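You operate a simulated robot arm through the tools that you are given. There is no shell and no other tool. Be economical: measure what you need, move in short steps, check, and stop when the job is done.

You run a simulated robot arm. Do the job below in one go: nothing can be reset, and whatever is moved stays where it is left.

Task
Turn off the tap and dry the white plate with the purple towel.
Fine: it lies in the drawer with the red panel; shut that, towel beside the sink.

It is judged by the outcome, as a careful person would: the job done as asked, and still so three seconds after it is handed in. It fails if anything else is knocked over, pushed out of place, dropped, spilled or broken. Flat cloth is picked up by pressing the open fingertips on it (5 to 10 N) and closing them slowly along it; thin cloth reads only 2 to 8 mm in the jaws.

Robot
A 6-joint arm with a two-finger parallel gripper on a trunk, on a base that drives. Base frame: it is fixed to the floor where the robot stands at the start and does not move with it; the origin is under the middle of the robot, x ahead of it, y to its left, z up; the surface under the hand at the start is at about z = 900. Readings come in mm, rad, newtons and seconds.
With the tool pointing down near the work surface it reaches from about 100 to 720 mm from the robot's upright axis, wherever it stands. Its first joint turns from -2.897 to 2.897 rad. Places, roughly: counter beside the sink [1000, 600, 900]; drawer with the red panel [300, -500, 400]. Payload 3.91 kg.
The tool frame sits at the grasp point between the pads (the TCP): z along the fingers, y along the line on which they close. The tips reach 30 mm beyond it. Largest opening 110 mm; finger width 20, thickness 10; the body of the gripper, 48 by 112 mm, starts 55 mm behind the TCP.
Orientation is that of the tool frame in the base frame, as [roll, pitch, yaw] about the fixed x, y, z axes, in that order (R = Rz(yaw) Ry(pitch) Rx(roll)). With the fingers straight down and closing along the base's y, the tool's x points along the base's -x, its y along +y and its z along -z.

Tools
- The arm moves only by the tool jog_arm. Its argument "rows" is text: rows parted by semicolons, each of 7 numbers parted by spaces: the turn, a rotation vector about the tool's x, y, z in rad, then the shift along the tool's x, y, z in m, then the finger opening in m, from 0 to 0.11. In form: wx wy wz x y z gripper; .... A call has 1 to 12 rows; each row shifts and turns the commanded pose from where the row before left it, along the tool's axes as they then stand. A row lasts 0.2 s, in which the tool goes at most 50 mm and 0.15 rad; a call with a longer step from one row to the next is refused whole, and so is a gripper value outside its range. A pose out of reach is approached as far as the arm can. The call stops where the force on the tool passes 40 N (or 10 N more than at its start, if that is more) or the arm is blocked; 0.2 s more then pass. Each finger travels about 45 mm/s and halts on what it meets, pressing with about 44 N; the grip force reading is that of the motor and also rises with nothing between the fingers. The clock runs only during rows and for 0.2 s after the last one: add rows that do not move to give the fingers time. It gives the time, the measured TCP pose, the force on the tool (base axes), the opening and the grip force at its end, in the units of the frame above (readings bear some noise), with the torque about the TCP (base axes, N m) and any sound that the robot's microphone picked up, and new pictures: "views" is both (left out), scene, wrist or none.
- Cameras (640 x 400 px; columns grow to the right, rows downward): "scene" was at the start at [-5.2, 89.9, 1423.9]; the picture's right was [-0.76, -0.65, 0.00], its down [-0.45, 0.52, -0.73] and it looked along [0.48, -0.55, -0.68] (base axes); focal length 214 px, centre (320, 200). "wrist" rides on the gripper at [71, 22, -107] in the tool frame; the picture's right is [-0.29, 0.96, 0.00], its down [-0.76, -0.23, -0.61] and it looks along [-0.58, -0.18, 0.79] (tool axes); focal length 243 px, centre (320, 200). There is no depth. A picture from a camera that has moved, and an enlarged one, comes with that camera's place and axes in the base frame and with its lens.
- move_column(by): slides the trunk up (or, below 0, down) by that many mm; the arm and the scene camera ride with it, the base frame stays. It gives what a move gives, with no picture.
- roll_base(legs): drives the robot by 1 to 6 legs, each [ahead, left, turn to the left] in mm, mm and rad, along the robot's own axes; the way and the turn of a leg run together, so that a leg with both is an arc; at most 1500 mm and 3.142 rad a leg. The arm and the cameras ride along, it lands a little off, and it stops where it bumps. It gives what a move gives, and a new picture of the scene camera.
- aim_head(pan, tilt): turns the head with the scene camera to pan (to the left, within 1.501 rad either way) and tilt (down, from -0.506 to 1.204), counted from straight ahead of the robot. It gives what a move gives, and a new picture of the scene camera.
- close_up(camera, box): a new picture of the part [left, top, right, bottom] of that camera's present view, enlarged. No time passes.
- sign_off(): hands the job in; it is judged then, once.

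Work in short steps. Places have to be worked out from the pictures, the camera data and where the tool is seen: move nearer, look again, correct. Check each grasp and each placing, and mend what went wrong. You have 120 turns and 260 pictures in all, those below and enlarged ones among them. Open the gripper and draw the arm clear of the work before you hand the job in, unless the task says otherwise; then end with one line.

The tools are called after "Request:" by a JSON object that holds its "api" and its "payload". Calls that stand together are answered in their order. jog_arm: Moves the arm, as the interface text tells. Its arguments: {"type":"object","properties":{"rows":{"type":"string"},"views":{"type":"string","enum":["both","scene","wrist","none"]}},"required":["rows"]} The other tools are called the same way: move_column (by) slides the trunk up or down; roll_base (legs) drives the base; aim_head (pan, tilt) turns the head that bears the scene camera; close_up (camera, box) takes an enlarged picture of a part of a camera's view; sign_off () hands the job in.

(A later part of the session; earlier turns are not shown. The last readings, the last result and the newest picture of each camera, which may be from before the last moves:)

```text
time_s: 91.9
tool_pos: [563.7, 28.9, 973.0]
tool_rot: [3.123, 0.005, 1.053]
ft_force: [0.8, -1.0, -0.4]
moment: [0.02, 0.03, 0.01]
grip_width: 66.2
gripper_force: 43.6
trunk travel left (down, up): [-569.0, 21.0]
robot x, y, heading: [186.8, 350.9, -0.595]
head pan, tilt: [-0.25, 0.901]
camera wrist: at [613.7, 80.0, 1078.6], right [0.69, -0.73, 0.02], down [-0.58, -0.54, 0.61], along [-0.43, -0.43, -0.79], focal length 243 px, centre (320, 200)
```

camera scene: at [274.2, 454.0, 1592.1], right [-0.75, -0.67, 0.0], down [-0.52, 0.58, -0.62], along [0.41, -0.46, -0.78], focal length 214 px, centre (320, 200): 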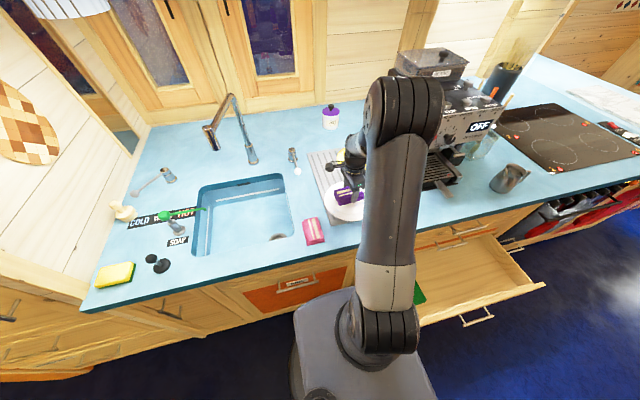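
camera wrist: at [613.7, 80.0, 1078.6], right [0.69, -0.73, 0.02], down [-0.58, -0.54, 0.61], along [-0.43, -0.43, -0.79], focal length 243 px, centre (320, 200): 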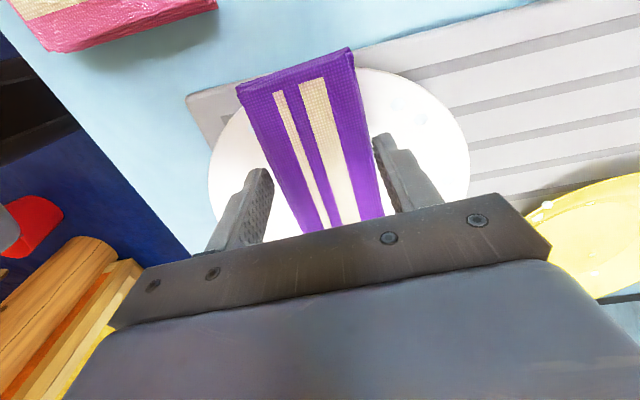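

No contact yet; I lower gradually.

Request:
{"api": "jog_arm", "payload": {"rows": "0 0 0 0 0 0.002 0;0 0 0 0 0 0 0", "views": "none"}}

Request:
{"api": "jog_arm", "payload": {"rows": "0 0 0 0 0 0.002 0;0 0 0 0 0 0 0", "views": "none"}}

```text
time_s: 92.5
tool_pos: [562.5, 28.1, 970.6]
tool_rot: [3.123, 0.006, 1.054]
ft_force: [-1.7, 4.4, 5.6]
moment: [0.42, -0.05, 0.07]
grip_width: 66.1
gripper_force: 43.9
trunk travel left (down, up): [-569.0, 21.0]
robot x, y, heading: [187.6, 348.0, -0.594]
head pan, tilt: [-0.25, 0.901]
```

```text
time_s: 93.1
tool_pos: [563.6, 27.0, 969.6]
tool_rot: [3.122, 0.006, 1.053]
ft_force: [-0.1, 4.6, 17.2]
moment: [0.58, -0.06, 0.02]
grip_width: 66.0
gripper_force: 44.0
trunk travel left (down, up): [-569.0, 21.0]
robot x, y, heading: [189.5, 349.3, -0.593]
head pan, tilt: [-0.25, 0.901]
```

Rim contact at z about 971. I ease to about 5 N and wipe back and forth across the left side.

Request:
{"api": "jog_arm", "payload": {"rows": "0 0 0 0 0 -0.002 0;0 0 0 0 0.02 0 0;0 0 0 0 0.02 0 0;0 0 0 -0.005 0.02 0 0;0 0 0 0.005 -0.02 0 0;0 0 0 0 -0.02 0 0;0 0 0 0 -0.02 0 0;0 0 0 0 -0.02 0 0;0 0 0 0 -0.02 0 0;0 0 0 -0.005 -0.02 0 0;0 0 0 -0.01 0 0 0;0 0 0 0 0 0 0", "views": "wrist"}}

Request:
{"api": "close_up", "payload": {"camera": "scene", "box": [300, 150, 400, 240]}}

```text
time_s: 95.7
tool_pos: [501.9, 44.4, 970.8]
tool_rot: [3.122, 0.007, 1.054]
ft_force: [1.3, 11.4, 15.0]
moment: [1.04, -0.79, 0.54]
grip_width: 65.9
gripper_force: 44.2
trunk travel left (down, up): [-569.0, 21.0]
robot x, y, heading: [194.2, 344.5, -0.596]
head pan, tilt: [-0.25, 0.901]
camera wrist: at [553.9, 96.9, 1075.9], right [0.69, -0.72, 0.02], down [-0.58, -0.54, 0.61], along [-0.43, -0.43, -0.79], focal length 243 px, centre (320, 200)
```

wrist: 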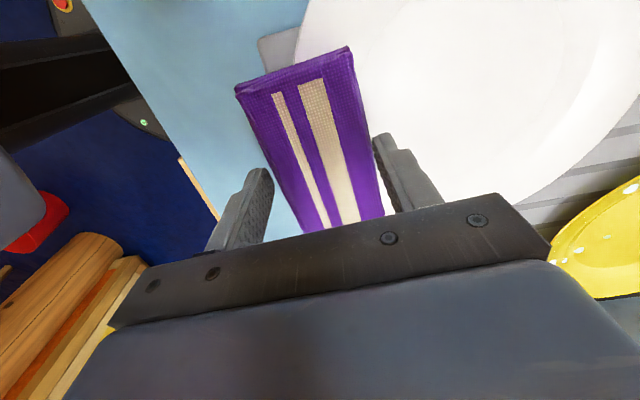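

```text
4.44 times, centred on (350, 195) of scene
camera zoom: at [273.4, 456.5, 1592.0], right [-0.74, -0.67, 0.0], down [-0.52, 0.58, -0.62], along [0.41, -0.46, -0.78], focal length 953 px, centre (187, 222)
```

zoom: 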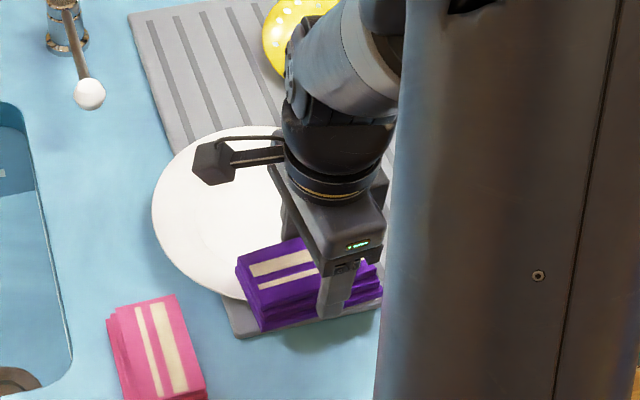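

The beads wiped off where I touched, but the plate slid toward the sink, partly off the mat. I lift and look at it fully.

Request:
{"api": "jog_arm", "payload": {"rows": "0 0 0 0 0 -0.02 0;0 0 0 0 0 -0.04 0;0 0 0 0 0 -0.05 0;0 0 0 0.02 0.03 -0.03 0;0 0 0 0.02 0.03 -0.03 0;0 0 0 0.04 0 0 0;0 0 0 0.04 0 0 0;0 0 0 0 0 0 0", "views": "both"}}

Request:
{"api": "close_up", "payload": {"camera": "scene", "box": [290, 120, 410, 240]}}

```text
time_s: 97.5
tool_pos: [613.7, 119.4, 1141.1]
tool_rot: [3.122, 0.007, 1.053]
ft_force: [0.4, -1.1, -0.6]
moment: [0.0, 0.02, 0.01]
grip_width: 66.2
gripper_force: 44.1
trunk travel left (down, up): [-569.0, 21.0]
robot x, y, heading: [188.4, 350.9, -0.594]
head pan, tilt: [-0.25, 0.901]
camera scene: at [274.3, 454.3, 1592.1], right [-0.74, -0.67, 0.0], down [-0.52, 0.58, -0.62], along [0.41, -0.46, -0.78], focal length 214 px, centre (320, 200)
camera wrist: at [663.7, 171.1, 1247.3], right [0.69, -0.73, 0.02], down [-0.58, -0.54, 0.61], along [-0.43, -0.43, -0.79], focal length 243 px, centre (320, 200)
```

scene: 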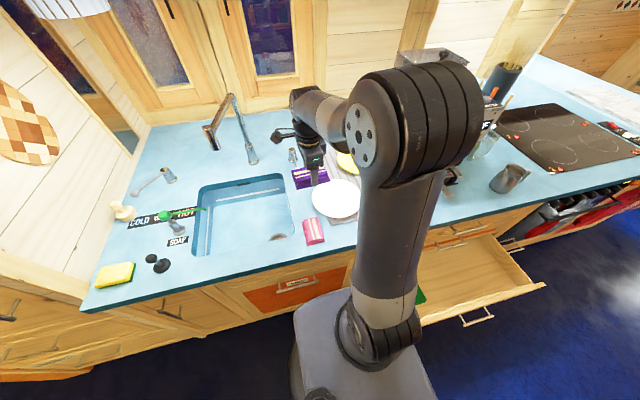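
wrist: 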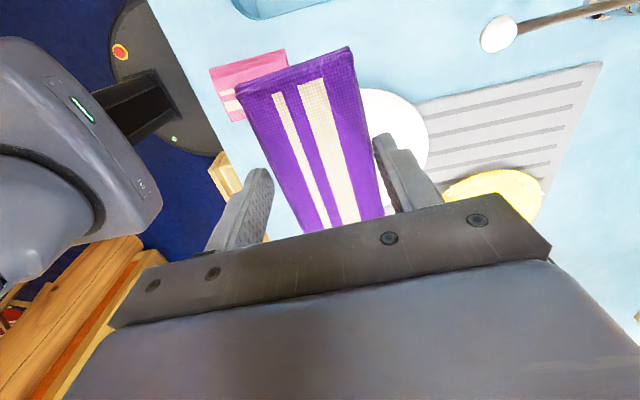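

```text
3.33 times, centred on (350, 180) of scene
camera zoom: at [274.3, 454.3, 1592.1], right [-0.74, -0.67, 0.0], down [-0.52, 0.58, -0.62], along [0.41, -0.46, -0.78], focal length 715 px, centre (220, 267)
```

zoom: 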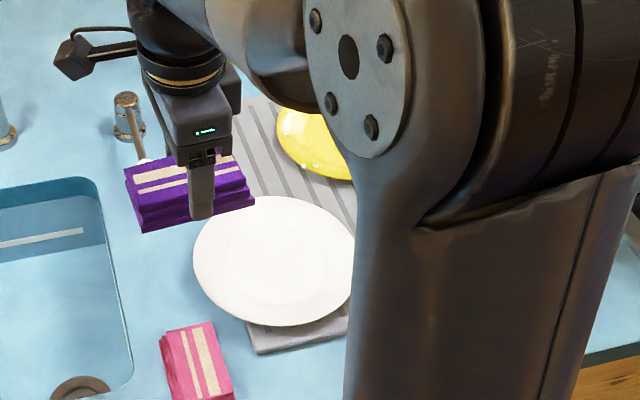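

The visible part is clean. To see the rest with the wrist camera I move the hand to the right of the plate, staying high.

Request:
{"api": "jog_arm", "payload": {"rows": "0 0 0 -0.045 0.003 0 0;0 0 0 -0.045 0.003 0 0;0 0 0 -0.045 0.003 0 0;0 0 0 -0.045 0.003 0 0;0 0 0 -0.045 0.003 0 0;0 0 0 -0.014 0.003 0.03 0;0 0 0 0 0 0 0", "views": "both"}}

Request:
{"api": "close_up", "payload": {"camera": "wrist", "box": [120, 0, 500, 240]}}

```text
time_s: 99.1
tool_pos: [511.0, -96.2, 1110.7]
tool_rot: [3.123, 0.006, 1.054]
ft_force: [-0.3, 0.4, -0.1]
moment: [0.02, 0.0, -0.02]
grip_width: 66.2
gripper_force: 43.7
trunk travel left (down, up): [-569.0, 21.0]
robot x, y, heading: [186.5, 350.2, -0.587]
head pan, tilt: [-0.25, 0.901]
camera scene: at [274.3, 454.0, 1592.1], right [-0.74, -0.67, 0.0], down [-0.52, 0.58, -0.62], along [0.41, -0.46, -0.78], focal length 214 px, centre (320, 200)
camera wrist: at [562.7, -44.4, 1217.0], right [0.69, -0.73, 0.02], down [-0.58, -0.54, 0.61], along [-0.43, -0.43, -0.79], focal length 243 px, centre (320, 200)
```

scene: 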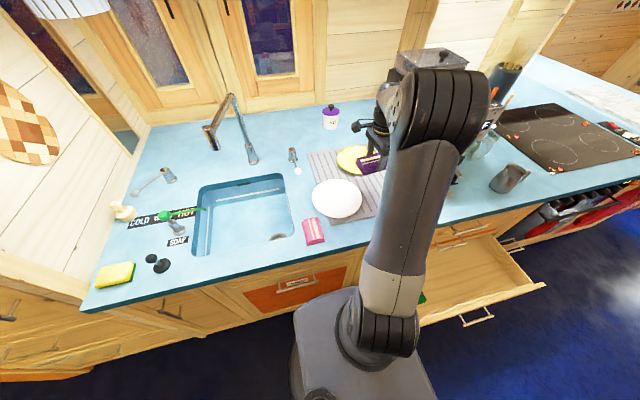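
wrist: 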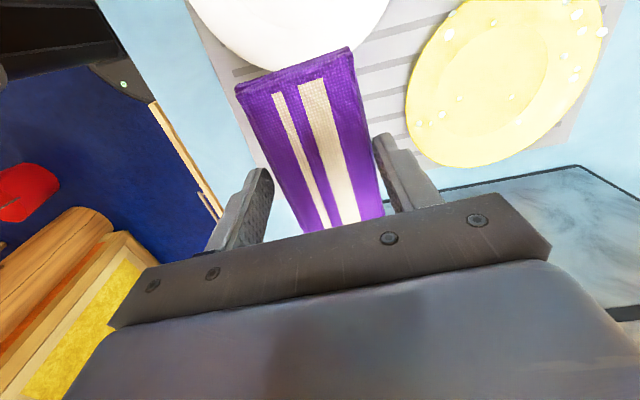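

```text
1.67 times, centred on (310, 120) of wrist
camera zoom: at [562.7, -44.4, 1217.0], right [0.69, -0.73, 0.02], down [-0.58, -0.54, 0.61], along [-0.43, -0.43, -0.79], focal length 404 px, centre (337, 333)
```

zoom: 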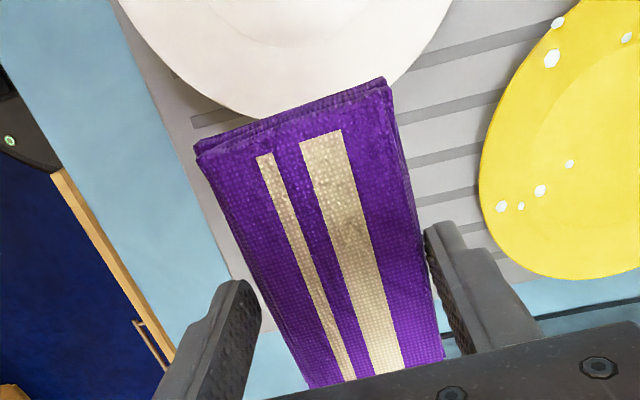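

Plate is now fully visible in the scene view; I zoom in on it.

Request:
{"api": "close_up", "payload": {"camera": "scene", "box": [300, 165, 380, 235]}}

```text
5.71 times, centred on (340, 200) of scene
camera zoom: at [274.3, 454.0, 1592.1], right [-0.74, -0.67, 0.0], down [-0.52, 0.58, -0.62], along [0.41, -0.46, -0.78], focal length 1226 px, centre (206, 200)
```

zoom: 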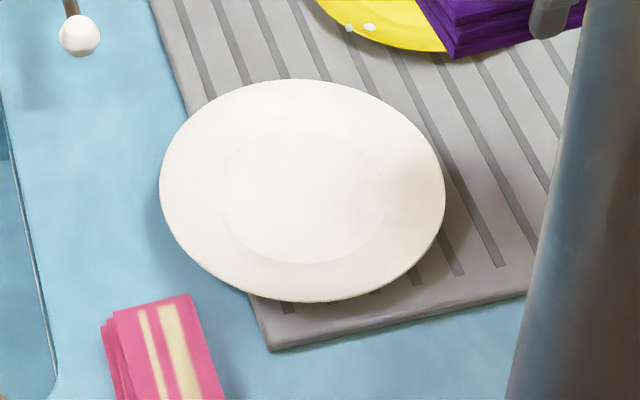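

All beads are gone: the plate is dry, only about 50 mm shifted (I'll push it back afterwards). I retract the hand and turn it 90° for laying the towel left of the sink.

Request:
{"api": "jog_arm", "payload": {"rows": "0 0 0 0 -0.045 0 0;0 0 0 0 -0.045 0 0;0 0 0 0 -0.045 0 0;0 0 -0.15 0 0 0 0;0 0 -0.15 0 0 0 0;0 0 -0.15 0 0 0 0;0 0 -0.15 0 0 0 0;0 0 -0.15 0 0 0 0;0 0 -0.15 0 0 0 0;0 0 -0.15 0 0 0 0;0 0 -0.15 0 0 0 0;0 0 -0.15 0 0 0 0", "views": "none"}}

Request:
{"api": "jog_arm", "payload": {"rows": "0 0 -0.15 0 0 0 0;0 0 -0.09 0 0 0 0;0 0 0 0 0 0 0", "views": "none"}}

Request:
{"api": "roll_base", "payload": {"legs": [[-40, 404, 0]]}}

Request:
{"api": "aim_head", "payload": {"pan": 0.35, "tilt": 0.8}}

```text
time_s: 101.7
tool_pos: [392.7, -29.1, 1107.7]
tool_rot: [-3.14, 0.019, 2.407]
ft_force: [0.3, 0.2, 0.1]
moment: [-0.03, 0.01, -0.04]
grip_width: 66.4
gripper_force: 44.4
trunk travel left (down, up): [-569.0, 21.0]
robot x, y, heading: [189.7, 351.4, -0.588]
head pan, tilt: [-0.25, 0.901]
```

```text
time_s: 102.5
tool_pos: [393.0, -30.4, 1106.9]
tool_rot: [-3.133, 0.019, 2.642]
ft_force: [-0.8, 0.1, -0.5]
moment: [0.0, 0.04, -0.01]
grip_width: 66.3
gripper_force: 43.9
trunk travel left (down, up): [-569.0, 21.0]
robot x, y, heading: [185.8, 352.8, -0.595]
head pan, tilt: [-0.25, 0.901]
```

```text
time_s: 105.0
tool_pos: [588.3, 329.1, 1109.2]
tool_rot: [-3.135, 0.017, 2.638]
ft_force: [0.4, 0.0, 0.5]
moment: [0.0, 0.02, -0.04]
grip_width: 66.4
gripper_force: 43.7
trunk travel left (down, up): [-569.0, 21.0]
robot x, y, heading: [382.4, 708.2, -0.593]
head pan, tilt: [-0.25, 0.901]
camera scene: at [470.1, 814.2, 1592.1], right [-0.75, -0.66, 0.0], down [-0.52, 0.59, -0.62], along [0.41, -0.46, -0.78], focal length 214 px, centre (320, 200)
```

scene: 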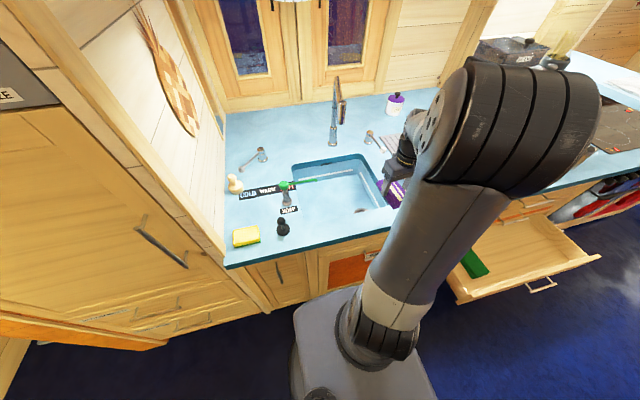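

```text
time_s: 106.0
tool_pos: [587.4, 328.6, 1107.3]
tool_rot: [-3.134, 0.017, 2.639]
ft_force: [-0.2, 0.0, 0.8]
moment: [0.03, -0.02, 0.02]
grip_width: 66.0
gripper_force: 44.1
trunk travel left (down, up): [-569.0, 21.0]
robot x, y, heading: [382.6, 709.8, -0.593]
head pan, tilt: [0.351, 0.799]
camera scene: at [498.1, 850.8, 1600.0], right [-0.24, -0.97, 0.0], down [-0.7, 0.17, -0.7], along [0.68, -0.17, -0.72], focal length 214 px, centre (320, 200)
```

scene: 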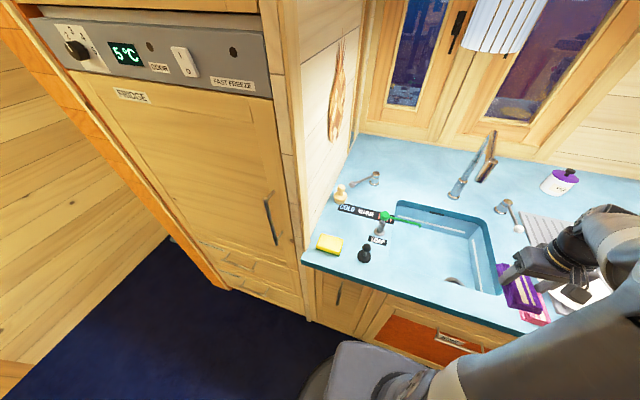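

Request:
{"api": "close_up", "payload": {"camera": "scene", "box": [290, 150, 450, 280]}}

```text
3.08 times, centred on (370, 215) of scene
camera zoom: at [498.1, 850.8, 1600.0], right [-0.24, -0.97, 0.0], down [-0.7, 0.17, -0.7], along [0.68, -0.17, -0.72], focal length 660 px, centre (166, 154)
```

zoom: 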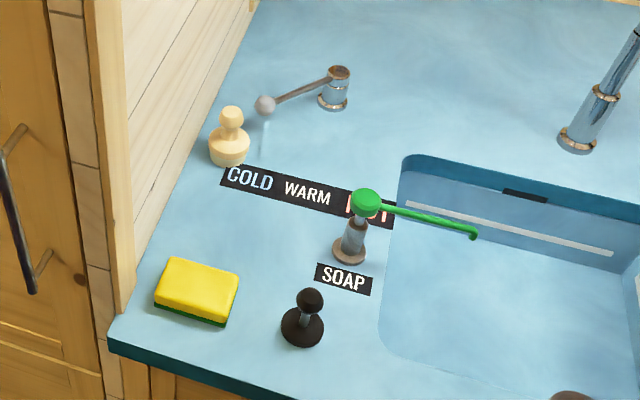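

There is a free patch by the sink between sponge, label and soap, at about (989, 622), matching the named place. I move the hand left along the counter front first.

Request:
{"api": "jog_arm", "payload": {"rows": "0 0 0.07 0 0 0 0;0 0 0 0 0.042 0 0;0 0 0 0 0.042 0 0;0 0 0 0 0.042 0 0;0 0 0 0 0.042 0 0;0 0 0 0 0.042 0 0;0 0 0 0 0.042 0 0;0 0 0 0 0.042 0 0;0 0 0 0 0.042 0 0;0 0 0 0 0.042 0 0;0 0 0 0 0.042 0 0;0 0 0 0 0.042 0 0", "views": "scene"}}

```text
time_s: 108.6
tool_pos: [833.5, 715.4, 1102.3]
tool_rot: [-3.135, 0.019, 2.571]
ft_force: [-0.6, 0.2, -0.3]
moment: [-0.01, 0.01, 0.0]
grip_width: 66.2
gripper_force: 43.9
trunk travel left (down, up): [-569.0, 21.0]
robot x, y, heading: [385.5, 709.8, -0.599]
head pan, tilt: [0.351, 0.799]
camera scene: at [498.4, 851.2, 1600.0], right [-0.24, -0.97, 0.0], down [-0.7, 0.17, -0.7], along [0.68, -0.17, -0.72], focal length 214 px, centre (320, 200)
```

scene: 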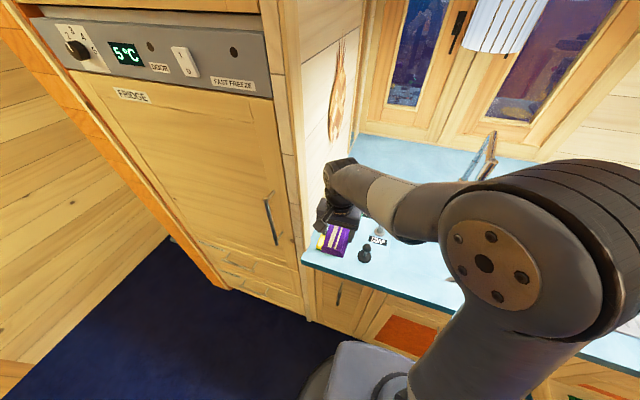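

Hand is in front of the patch. I move forward over it and look with both cameras.

Request:
{"api": "jog_arm", "payload": {"rows": "0 0 0 -0.045 0 0 0;0 0 0 -0.045 0 0 0;0 0 0 -0.045 0 0 0;0 0 0 -0.045 0 0 0;0 0 0 0 0.004 0.03 0;0 0 0 0 0 0 0", "views": "both"}}

Request:
{"api": "close_up", "payload": {"camera": "scene", "box": [290, 150, 450, 280]}}

```text
time_s: 110.0
tool_pos: [990.4, 623.7, 1079.1]
tool_rot: [-3.136, 0.019, 2.569]
ft_force: [-0.1, -0.4, 0.2]
moment: [-0.02, 0.02, -0.02]
grip_width: 66.1
gripper_force: 43.8
trunk travel left (down, up): [-569.0, 21.0]
robot x, y, heading: [386.0, 710.1, -0.593]
head pan, tilt: [0.351, 0.799]
camera scene: at [498.2, 851.1, 1600.0], right [-0.24, -0.97, 0.0], down [-0.7, 0.17, -0.7], along [0.68, -0.17, -0.72], focal length 214 px, centre (320, 200)
camera wrist: at [938.3, 680.5, 1183.8], right [0.76, 0.65, 0.0], down [0.51, -0.6, 0.62], along [0.4, -0.47, -0.78], focal length 243 px, centre (320, 200)
```

scene: 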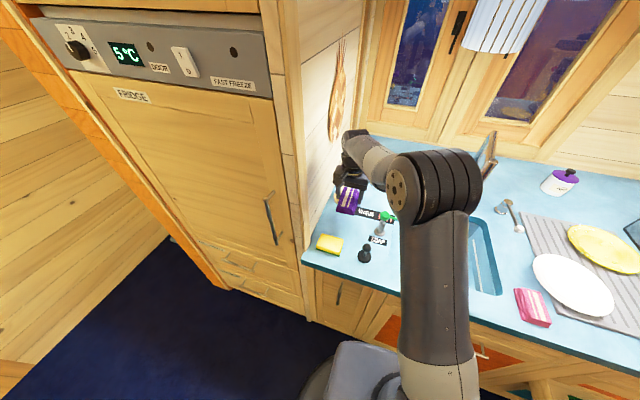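
wrist: 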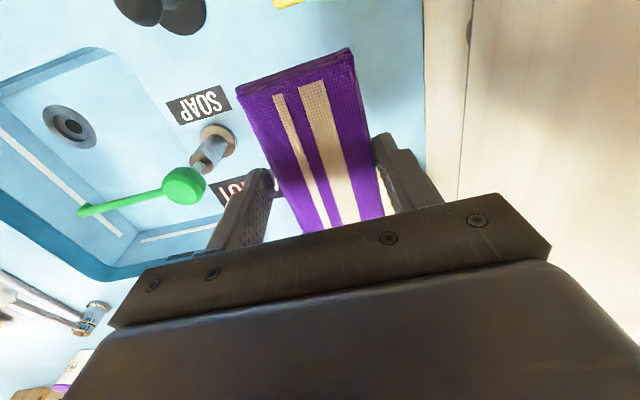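

```text
3.08 times, centred on (370, 215) of scene
camera zoom: at [498.2, 851.1, 1600.0], right [-0.24, -0.97, 0.0], down [-0.7, 0.17, -0.7], along [0.68, -0.17, -0.72], focal length 660 px, centre (166, 154)
```

zoom: 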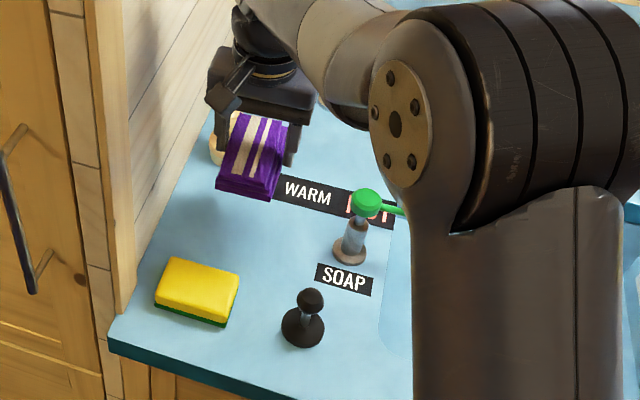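

Clear of soap, brush and sponge. I lower toward the counter.

Request:
{"api": "jog_arm", "payload": {"rows": "0 0 0 0 0 0.04 0;0 0 0 0 0 0.04 0;0 0 0 0 0 0.03 0;0 0 0 0 0 0.01 0;0 0 0 0 0 0 0", "views": "none"}}

Request:
{"api": "jog_arm", "payload": {"rows": "0 0 0 0 0 0.005 0;0 0 0 0 0 0.003 0;0 0 0 0 0 0 0", "views": "both"}}

```text
time_s: 111.2
tool_pos: [992.8, 622.6, 960.7]
tool_rot: [-3.137, 0.018, 2.569]
ft_force: [0.0, 0.7, -0.8]
moment: [-0.03, -0.02, 0.01]
grip_width: 66.3
gripper_force: 44.0
trunk travel left (down, up): [-569.0, 21.0]
robot x, y, heading: [381.5, 712.4, -0.596]
head pan, tilt: [0.351, 0.799]
```

```text
time_s: 112.0
tool_pos: [993.0, 621.0, 952.9]
tool_rot: [-3.136, 0.019, 2.57]
ft_force: [0.7, -0.5, -0.2]
moment: [-0.03, -0.02, -0.02]
grip_width: 66.3
gripper_force: 43.7
trunk travel left (down, up): [-569.0, 21.0]
robot x, y, heading: [385.7, 712.4, -0.597]
head pan, tilt: [0.351, 0.799]
camera scene: at [498.2, 850.9, 1600.0], right [-0.24, -0.97, 0.0], down [-0.7, 0.17, -0.7], along [0.68, -0.17, -0.72], focal length 214 px, centre (320, 200)
camera wrist: at [941.8, 679.2, 1057.0], right [0.76, 0.65, 0.0], down [0.51, -0.6, 0.62], along [0.4, -0.47, -0.78], focal length 243 px, centre (320, 200)
```

scene: 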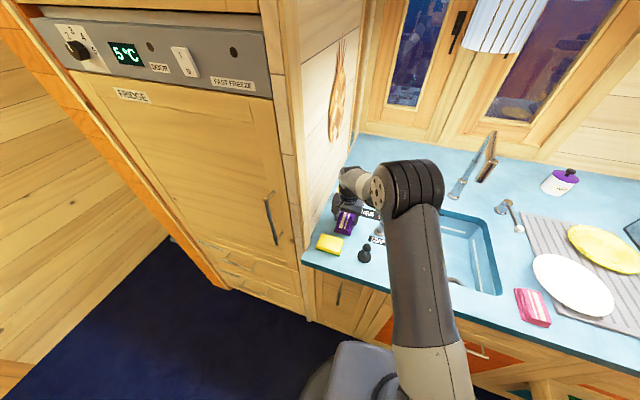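
wrist: 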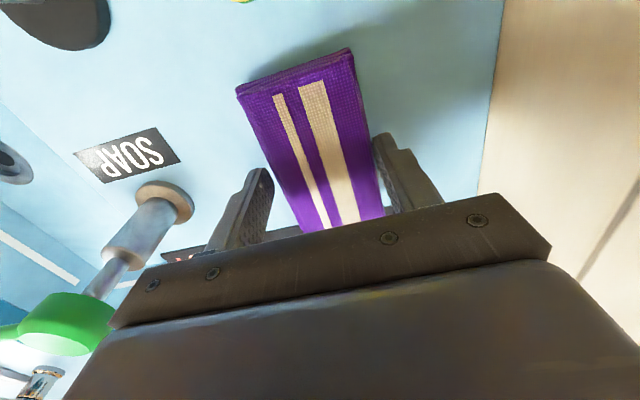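

Still free. I continue down in small steps until contact.

Request:
{"api": "jog_arm", "payload": {"rows": "0 0 0 0 0 0.003 0;0 0 0 0 0 0.003 0;0 0 0 0 0 0 0", "views": "none"}}

Request:
{"api": "jog_arm", "payload": {"rows": "0 0 0 0 0 0.003 0;0 0 0 0 0 0.001 0;0 0 0 0 0 0 0", "views": "none"}}

Request:
{"api": "jog_arm", "payload": {"rows": "0 0 0 0 0 0.003 0;0 0 0 0 0 0 0", "views": "none"}}

```text
time_s: 112.8
tool_pos: [992.1, 622.0, 945.6]
tool_rot: [-3.138, 0.02, 2.57]
ft_force: [-1.0, -0.3, -1.0]
moment: [-0.02, -0.01, 0.0]
grip_width: 66.1
gripper_force: 44.2
trunk travel left (down, up): [-569.0, 21.0]
robot x, y, heading: [383.5, 709.9, -0.597]
head pan, tilt: [0.351, 0.799]
```

```text
time_s: 113.6
tool_pos: [994.0, 621.5, 941.9]
tool_rot: [-3.139, 0.019, 2.57]
ft_force: [-0.5, 0.3, 5.1]
moment: [0.36, 0.19, -0.02]
grip_width: 66.0
gripper_force: 44.5
trunk travel left (down, up): [-569.0, 21.0]
robot x, y, heading: [381.4, 708.2, -0.595]
head pan, tilt: [0.351, 0.799]
```

```text
time_s: 114.2
tool_pos: [993.4, 621.4, 940.7]
tool_rot: [-3.139, 0.023, 2.568]
ft_force: [1.9, -0.1, 26.3]
moment: [0.92, 1.05, -0.07]
grip_width: 66.2
gripper_force: 43.7
trunk travel left (down, up): [-569.0, 21.0]
robot x, y, heading: [385.7, 710.3, -0.591]
head pan, tilt: [0.351, 0.799]
```

On the counter (z about 941). I release pressure slightly, open to 84 mm, and rise.

Request:
{"api": "jog_arm", "payload": {"rows": "0 0 0 0 0 -0.002 0;0 0 0 0 0 0 0.07;0 0 0 0 0 0 0.084;0 0 0 0 0 0 0.084;0 0 0 0 0 -0.01 0.084;0 0 0 0 0 -0.03 0.084;0 0 0 0 0 -0.04 0.084;0 0 0 0 0 -0.04 0.084;0 0 0 0 0 0 0.084", "views": "both"}}

Request:
{"api": "close_up", "payload": {"camera": "scene", "box": [290, 150, 450, 280]}}

```text
time_s: 116.2
tool_pos: [993.4, 621.7, 1060.4]
tool_rot: [-3.135, 0.02, 2.57]
ft_force: [0.1, -0.7, -0.2]
moment: [0.02, 0.0, 0.0]
grip_width: 84.0
gripper_force: 0.0
trunk travel left (down, up): [-569.0, 21.0]
robot x, y, heading: [382.0, 712.6, -0.598]
head pan, tilt: [0.351, 0.799]
camera scene: at [498.0, 851.0, 1600.0], right [-0.24, -0.97, 0.0], down [-0.7, 0.17, -0.7], along [0.68, -0.17, -0.72], focal length 214 px, centre (320, 200)
camera wrist: at [942.6, 680.3, 1165.7], right [0.76, 0.65, 0.0], down [0.51, -0.6, 0.62], along [0.4, -0.47, -0.78], focal length 243 px, centre (320, 200)
```

scene: 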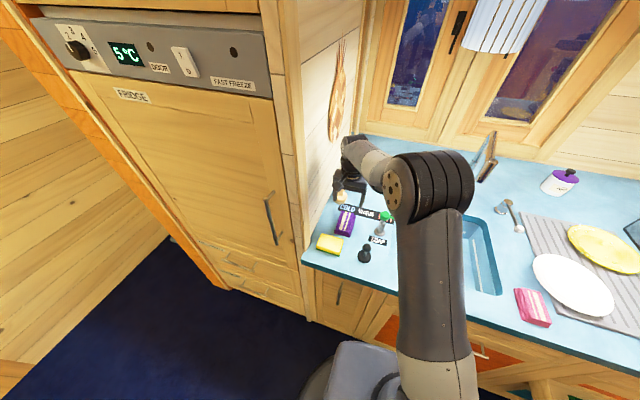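
wrist: 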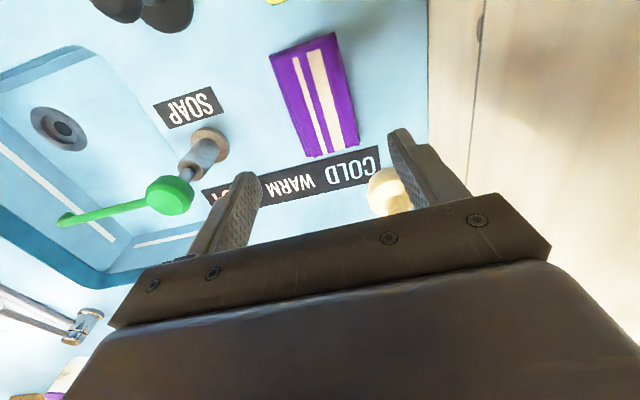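

```text
3.08 times, centred on (370, 215) of scene
camera zoom: at [498.0, 851.0, 1600.0], right [-0.24, -0.97, 0.0], down [-0.7, 0.17, -0.7], along [0.68, -0.17, -0.72], focal length 660 px, centre (166, 154)
```

zoom: 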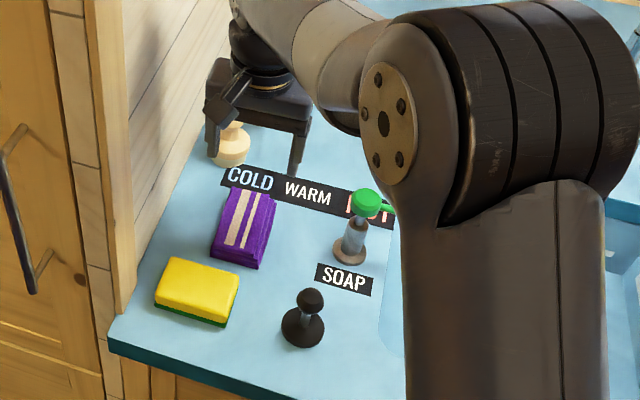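

Towel lies neatly beside the sink, nothing disturbed. I retract, close the fingers and return toward the plate to nudge it back onto the mat.

Request:
{"api": "jog_arm", "payload": {"rows": "0 0 0 0.03 0 -0.02 0.05;0 0 0 0.045 0 -0.02 0;0 0 0 0.045 0 0 0;0 0 0 0.045 0 0 0;0 0 0 0.015 -0.04 0 0;0 0 0 0 -0.045 0 0;0 0 0 0 -0.045 0 0;0 0 0 0 -0.045 0 0;0 0 0 0 -0.045 0 0;0 0 0 0 -0.045 0 0", "views": "none"}}

Request:
{"api": "roll_base", "payload": {"legs": [[40, -350, 0]]}}

Request:
{"api": "aim_head", "payload": {"pan": -0.2, "tilt": 0.9}}

```text
time_s: 118.4
tool_pos: [693.6, 501.1, 1096.4]
tool_rot: [-3.136, 0.019, 2.571]
ft_force: [0.0, -0.2, 0.1]
moment: [0.0, -0.01, 0.02]
grip_width: 0.1
gripper_force: 37.6
trunk travel left (down, up): [-569.0, 21.0]
robot x, y, heading: [379.5, 709.0, -0.592]
head pan, tilt: [0.351, 0.799]
```

```text
time_s: 120.7
tool_pos: [523.8, 182.1, 1097.1]
tool_rot: [-3.138, 0.018, 2.561]
ft_force: [-0.1, 0.7, 0.2]
moment: [0.02, -0.01, -0.02]
grip_width: 0.0
gripper_force: 38.3
trunk travel left (down, up): [-569.0, 21.0]
robot x, y, heading: [216.6, 398.6, -0.602]
head pan, tilt: [0.351, 0.799]
camera scene: at [330.7, 533.3, 1600.1], right [-0.25, -0.97, 0.0], down [-0.69, 0.18, -0.7], along [0.68, -0.17, -0.72], focal length 214 px, centre (320, 200)
```

scene: 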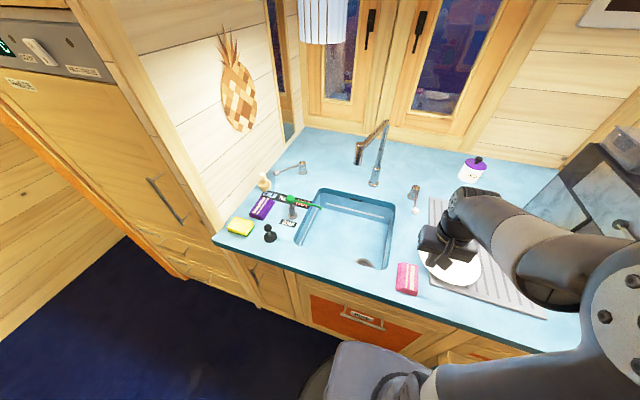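

```text
time_s: 121.7
tool_pos: [525.3, 183.0, 1098.2]
tool_rot: [-3.137, 0.019, 2.562]
ft_force: [-0.1, -1.4, 0.0]
moment: [0.0, 0.0, -0.02]
grip_width: 0.4
gripper_force: 37.5
trunk travel left (down, up): [-569.0, 21.0]
robot x, y, heading: [213.2, 393.0, -0.598]
head pan, tilt: [-0.201, 0.901]
camera scene: at [305.2, 499.3, 1592.1], right [-0.72, -0.7, 0.0], down [-0.54, 0.56, -0.62], along [0.43, -0.45, -0.78], focal length 214 px, centre (320, 200)
```

scene: 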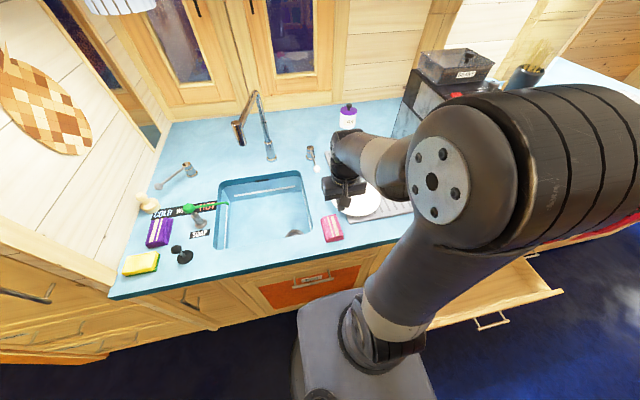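

Hand is over the strip. I go to the plate's far-left side point (689, 76), still above, and check.

Request:
{"api": "jog_arm", "payload": {"rows": "0 0 0 -0.04 0 0 0;0 0 0 -0.04 0 0 0;0 0 0 -0.04 0 0.02 0;0 0 0 -0.04 0 0.03 0;0 0 0 -0.036 0 0.03 0;0 0 0 0 0 0.02 0;0 0 0 0 0 0 0", "views": "both"}}

Request:
{"api": "close_up", "payload": {"camera": "scene", "box": [290, 130, 420, 250]}}

```text
time_s: 123.3
tool_pos: [686.3, 74.3, 1000.0]
tool_rot: [-3.136, 0.019, 2.563]
ft_force: [-1.4, -0.2, -0.5]
moment: [0.0, -0.02, 0.01]
grip_width: 0.0
gripper_force: 37.9
trunk travel left (down, up): [-569.0, 21.0]
robot x, y, heading: [217.1, 394.7, -0.599]
head pan, tilt: [-0.201, 0.901]
camera scene: at [305.1, 499.3, 1592.1], right [-0.72, -0.69, 0.0], down [-0.54, 0.56, -0.62], along [0.43, -0.45, -0.78], focal length 214 px, centre (320, 200)
camera wrist: at [636.0, 131.6, 1104.8], right [0.77, 0.64, 0.0], down [0.5, -0.6, 0.62], along [0.4, -0.48, -0.78], focal length 243 px, centre (320, 200)
```

scene: 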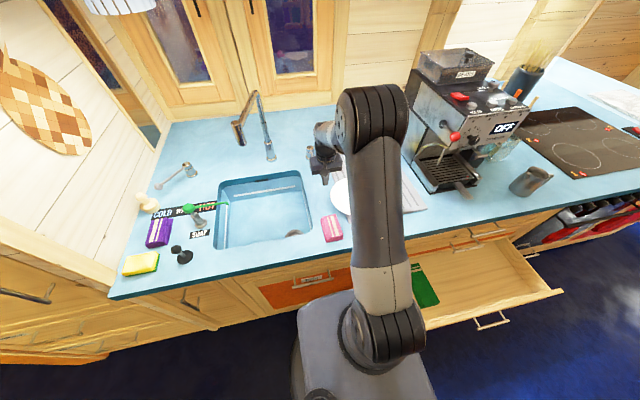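
wrist: 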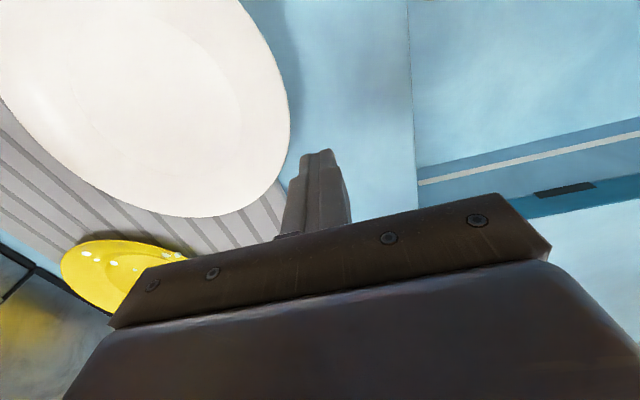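

```text
3.33 times, centred on (355, 190) of scene
camera zoom: at [305.1, 499.3, 1592.1], right [-0.72, -0.69, 0.0], down [-0.54, 0.56, -0.62], along [0.43, -0.45, -0.78], focal length 715 px, centre (203, 233)
```

zoom: 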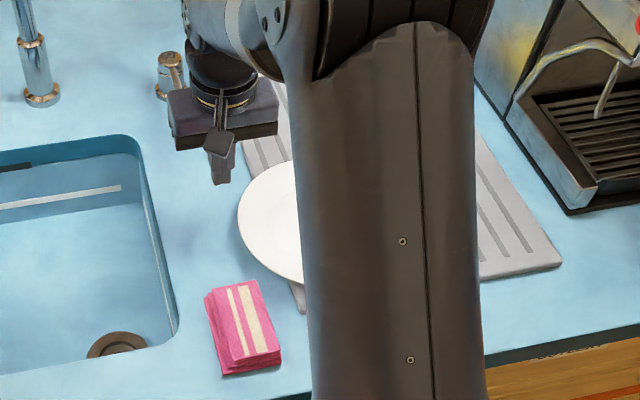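

The plate centre measures (577, 5); it should go back by about (-38, -29). I lower the tips to z 916 beside its rim and push gently in that direction.

Request:
{"api": "jog_arm", "payload": {"rows": "0 0 0 0.0094 0.0034 0.03 0;0 0 0 0 0 0.024 0;0 0 0 0.0034 -0.0094 0 0;0 0 0 0.0034 -0.0094 0 0;0 0 0 0.0034 -0.0094 0 0;0 0 0 0.0034 -0.0094 0 0;0 0 0 0 0 0 0", "views": "both"}}

Request:
{"api": "close_up", "payload": {"camera": "scene", "box": [290, 130, 420, 250]}}

```text
time_s: 124.9
tool_pos: [652.2, 55.6, 945.7]
tool_rot: [-3.136, 0.017, 2.561]
ft_force: [0.9, 0.6, -1.0]
moment: [0.0, 0.01, -0.02]
grip_width: 0.0
gripper_force: 37.9
trunk travel left (down, up): [-569.0, 21.0]
robot x, y, heading: [213.0, 390.0, -0.6]
head pan, tilt: [-0.201, 0.901]
camera scene: at [305.3, 499.2, 1592.0], right [-0.72, -0.69, 0.0], down [-0.54, 0.56, -0.62], along [0.43, -0.45, -0.78], focal length 214 px, centre (320, 200)
camera wrist: at [601.3, 114.1, 1050.0], right [0.77, 0.64, 0.0], down [0.5, -0.6, 0.62], along [0.4, -0.48, -0.78], focal length 243 px, centre (320, 200)
```

scene: 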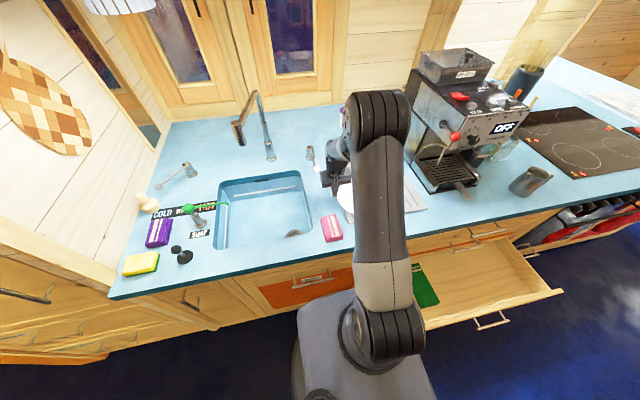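
wrist: 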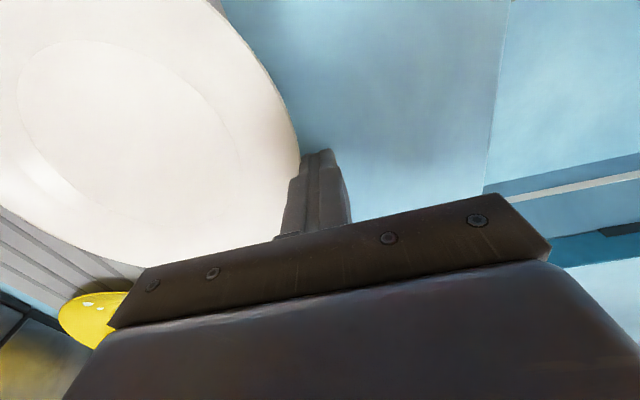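

```text
3.33 times, centred on (355, 190) of scene
camera zoom: at [305.3, 499.2, 1592.0], right [-0.72, -0.69, 0.0], down [-0.54, 0.56, -0.62], along [0.43, -0.45, -0.78], focal length 715 px, centre (203, 233)
```

zoom: 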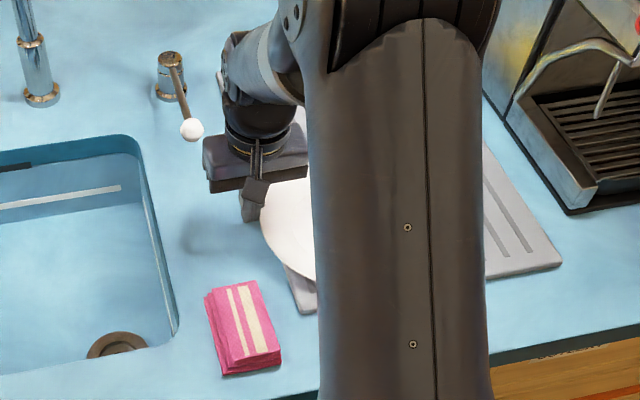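

The plate moves as meant. I push 22 mm more, then lift away.

Request:
{"api": "jog_arm", "payload": {"rows": "0 0 0 0.0037 -0.0103 0 0;0 0 0 0.0037 -0.0103 0 0;0 0 0 0 0 0 0;0 0 0 -0.003 0.009 0 0;0 0 0 0 0.01 -0.03 0;0 0 0 0 0 -0.05 0;0 0 0 0 0 -0.05 0;0 0 0 0.04 0.03 0 0;0 0 0 0.04 0.03 0 0;0 0 0 0.04 0.03 0 0;0 0 0 0.04 0.03 0 0;0 0 0 0 0 0 0", "views": "both"}}

Request:
{"api": "close_up", "payload": {"camera": "scene", "box": [290, 130, 420, 250]}}

```text
time_s: 127.5
tool_pos: [575.7, 250.7, 1071.6]
tool_rot: [-3.136, 0.018, 2.561]
ft_force: [0.4, 1.0, 0.1]
moment: [-0.04, 0.01, 0.01]
grip_width: 0.0
gripper_force: 38.0
trunk travel left (down, up): [-569.0, 21.0]
robot x, y, heading: [215.5, 396.7, -0.605]
head pan, tilt: [-0.201, 0.901]
camera scene: at [305.0, 499.5, 1592.1], right [-0.72, -0.69, 0.0], down [-0.54, 0.56, -0.62], along [0.43, -0.45, -0.78], focal length 214 px, centre (320, 200)
camera wrist: at [523.9, 308.1, 1176.0], right [0.77, 0.64, 0.0], down [0.5, -0.6, 0.62], along [0.4, -0.48, -0.78], focal length 243 px, centre (320, 200)
```

scene: 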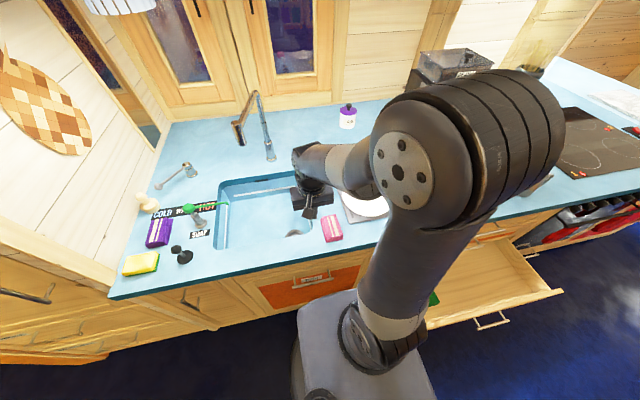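
wrist: 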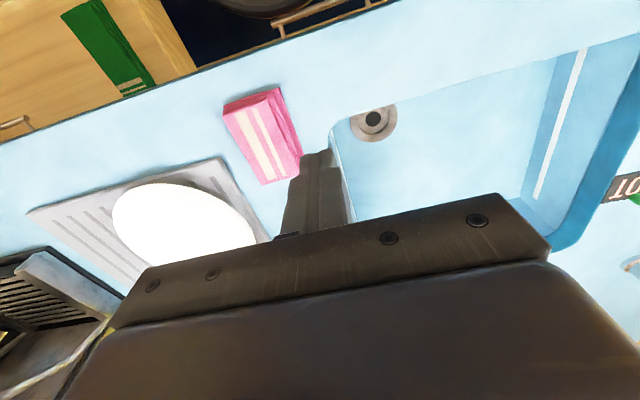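

```text
3.33 times, centred on (355, 190) of scene
camera zoom: at [305.0, 499.5, 1592.1], right [-0.72, -0.69, 0.0], down [-0.54, 0.56, -0.62], along [0.43, -0.45, -0.78], focal length 715 px, centre (203, 233)
```

zoom: 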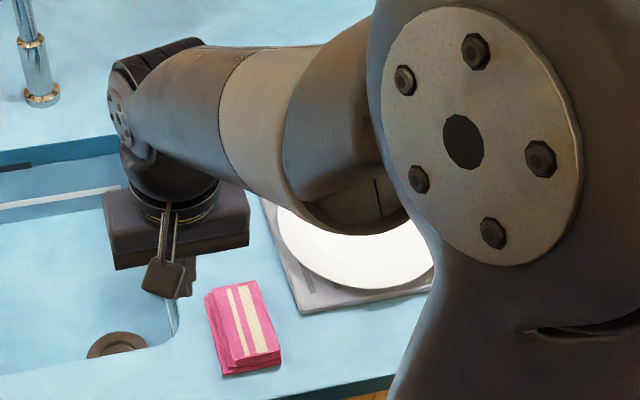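

Plate is back on the mat. Now I back off and go round in front of the open drawer to shut it.

Request:
{"api": "roll_base", "payload": {"legs": [[-640, 0, 0], [0, -600, 0.03]]}}

Request:
{"api": "aim_head", "payload": {"pan": 0.0, "tilt": 0.75}}

Request:
{"api": "jog_arm", "payload": {"rows": "0 0 0.15 0 -0.02 0 0;0 0 0.15 0 0 0 0;0 0 0.15 0 0 0 0;0 0 0.15 0 0 0 0;0 0 0.15 0 0 0 0;0 0 0.15 0 0 0 0;0 0 0.15 0 0 0 0;0 0 0.15 0 0 0 0;0 0 0.15 0 0 0 0;0 0 0.15 0 0 0 0;0 0 0.07 0 0 0 0;0 0 0 -0.04 0.01 0 0", "views": "none"}}

```text
time_s: 134.1
tool_pos: [-289.5, 138.4, 1072.1]
tool_rot: [-3.138, 0.018, 2.586]
ft_force: [-0.3, 0.7, 0.1]
moment: [-0.01, -0.03, 0.01]
grip_width: 0.2
gripper_force: 37.4
trunk travel left (down, up): [-569.0, 21.0]
robot x, y, heading: [-654.2, 271.0, -0.577]
head pan, tilt: [-0.201, 0.901]
camera scene: at [-565.0, 381.1, 1592.1], right [-0.7, -0.71, 0.0], down [-0.56, 0.55, -0.62], along [0.44, -0.44, -0.78], focal length 214 px, centre (320, 200)
```

scene: 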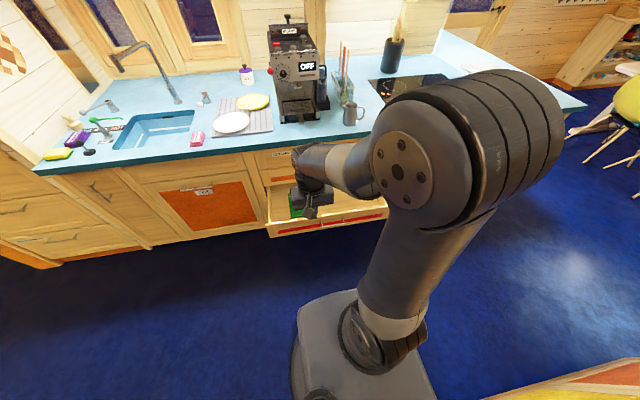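

```text
time_s: 134.8
tool_pos: [-288.2, 137.8, 1070.9]
tool_rot: [-3.137, 0.018, 2.586]
ft_force: [0.2, -0.6, -0.7]
moment: [-0.02, 0.0, 0.02]
grip_width: 0.0
gripper_force: 37.7
trunk travel left (down, up): [-569.0, 21.0]
robot x, y, heading: [-657.1, 275.4, -0.576]
head pan, tilt: [0.0, 0.75]
camera scene: at [-549.2, 389.0, 1604.0], right [-0.55, -0.84, 0.0], down [-0.57, 0.37, -0.73], along [0.61, -0.4, -0.68], focal length 214 px, centre (320, 200)
```

scene: 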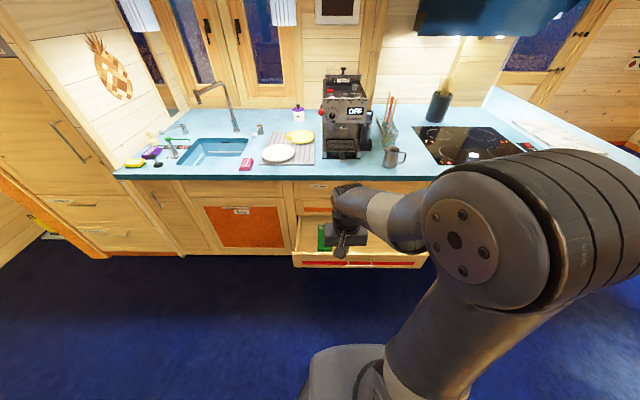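

```text
time_s: 137.4
tool_pos: [-311.9, 81.1, 1070.5]
tool_rot: [3.123, 0.005, 1.015]
ft_force: [0.5, 0.7, 0.1]
moment: [-0.04, 0.0, 0.0]
grip_width: 0.0
gripper_force: 37.9
trunk travel left (down, up): [-569.0, 21.0]
robot x, y, heading: [-655.9, 271.8, -0.58]
head pan, tilt: [0.0, 0.75]
```

I shift the hand to the posture known to work and tilt it level.

Request:
{"api": "move_column", "payload": {"by": -140}}

Request:
{"api": "jog_arm", "payload": {"rows": "0 0 0 -0.035 0.025 0 0;0 0 0 -0.035 0.025 0 0;-0.15 0 0 0 0 0 0;-0.15 0 0 0 0 0 0;-0.15 0 0 0 0 0 0;-0.15 0 0 0 0 0 0;-0.15 0 0 0 0 0 0;-0.15 0 0 0 0 0 0;-0.15 0 0 0 0 0 0;-0.15 0 0 0 0 0 0;-0.15 0 0 0 0 0 0;-0.15 0 0 0 0 0 0", "views": "none"}}

Request:
{"api": "jog_arm", "payload": {"rows": "-0.05 0 0 0 0 0 0;0 0 0 0 0 0 0", "views": "none"}}

```text
time_s: 139.1
tool_pos: [-311.8, 82.4, 930.0]
tool_rot: [3.124, 0.005, 1.018]
ft_force: [-1.1, -0.3, -0.3]
moment: [0.01, -0.02, 0.01]
grip_width: 0.1
gripper_force: 37.6
trunk travel left (down, up): [-429.0, 161.0]
robot x, y, heading: [-655.6, 274.5, -0.578]
head pan, tilt: [0.0, 0.75]
```

```text
time_s: 141.7
tool_pos: [-303.9, 1.1, 929.8]
tool_rot: [1.738, -0.026, 1.042]
ft_force: [-0.1, 0.9, -0.5]
moment: [0.04, 0.0, 0.02]
grip_width: 0.0
gripper_force: 37.4
out of reach, approached as far as the arm can: row 7, 8
trunk travel left (down, up): [-429.0, 161.0]
robot x, y, heading: [-650.9, 273.1, -0.579]
head pan, tilt: [0.0, 0.75]
```

```text
time_s: 142.3
tool_pos: [-303.3, 0.6, 929.8]
tool_rot: [1.688, -0.026, 1.045]
ft_force: [0.0, -0.8, -0.2]
moment: [0.03, 0.01, -0.03]
grip_width: 0.0
gripper_force: 37.7
trunk travel left (down, up): [-429.0, 161.0]
robot x, y, heading: [-652.8, 274.3, -0.577]
head pan, tilt: [0.0, 0.75]
```

I level the hand, open it, and lower to the handle height, then look.

Request:
{"api": "move_column", "payload": {"by": -345}}

Request:
{"api": "jog_arm", "payload": {"rows": "-0.115 -0.04 0 0 0 0 0.08;0 0 0 0 -0.03 0 0.08;0 0 0 0 -0.03 0 0.08;0 0 0 0 -0.028 0 0.08;0 0 0 0 0 0 0.08", "views": "both"}}

```text
time_s: 145.7
tool_pos: [-303.1, 1.9, 584.5]
tool_rot: [1.69, -0.025, 1.043]
ft_force: [0.8, 0.5, -0.1]
moment: [0.03, 0.03, -0.01]
grip_width: 0.0
gripper_force: 37.8
trunk travel left (down, up): [-84.0, 506.0]
robot x, y, heading: [-649.2, 274.8, -0.573]
head pan, tilt: [0.0, 0.75]
```

```text
time_s: 146.9
tool_pos: [-308.5, -2.6, 496.9]
tool_rot: [1.575, -0.024, 1.003]
ft_force: [0.6, -0.5, -0.5]
moment: [0.0, 0.03, 0.02]
grip_width: 80.0
gripper_force: 0.0
out of reach, approached as far as the arm can: row 1
trunk travel left (down, up): [-84.0, 506.0]
robot x, y, heading: [-654.3, 272.5, -0.572]
head pan, tilt: [0.0, 0.75]
camera scene: at [-549.2, 389.0, 1119.0], right [-0.55, -0.84, 0.0], down [-0.57, 0.37, -0.73], along [0.61, -0.4, -0.68], focal length 214 px, centre (320, 200)
camera wrist: at [-361.9, 114.0, 518.8], right [-0.16, -0.27, 0.95], down [-0.92, -0.31, -0.24], along [0.36, -0.91, -0.19], focal length 243 px, centre (320, 200)
```

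scene: 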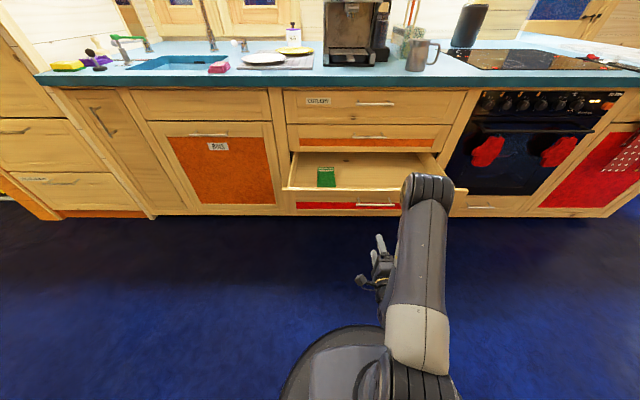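
wrist: 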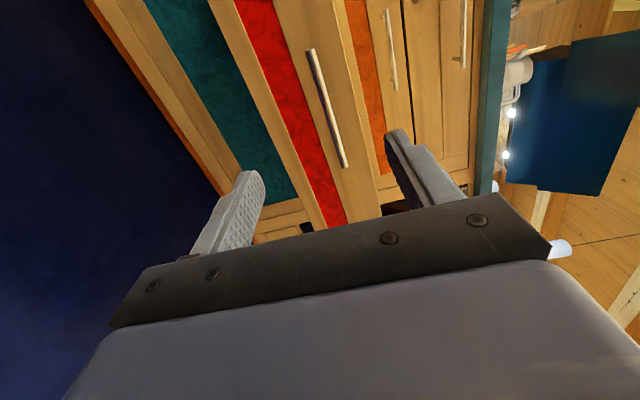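

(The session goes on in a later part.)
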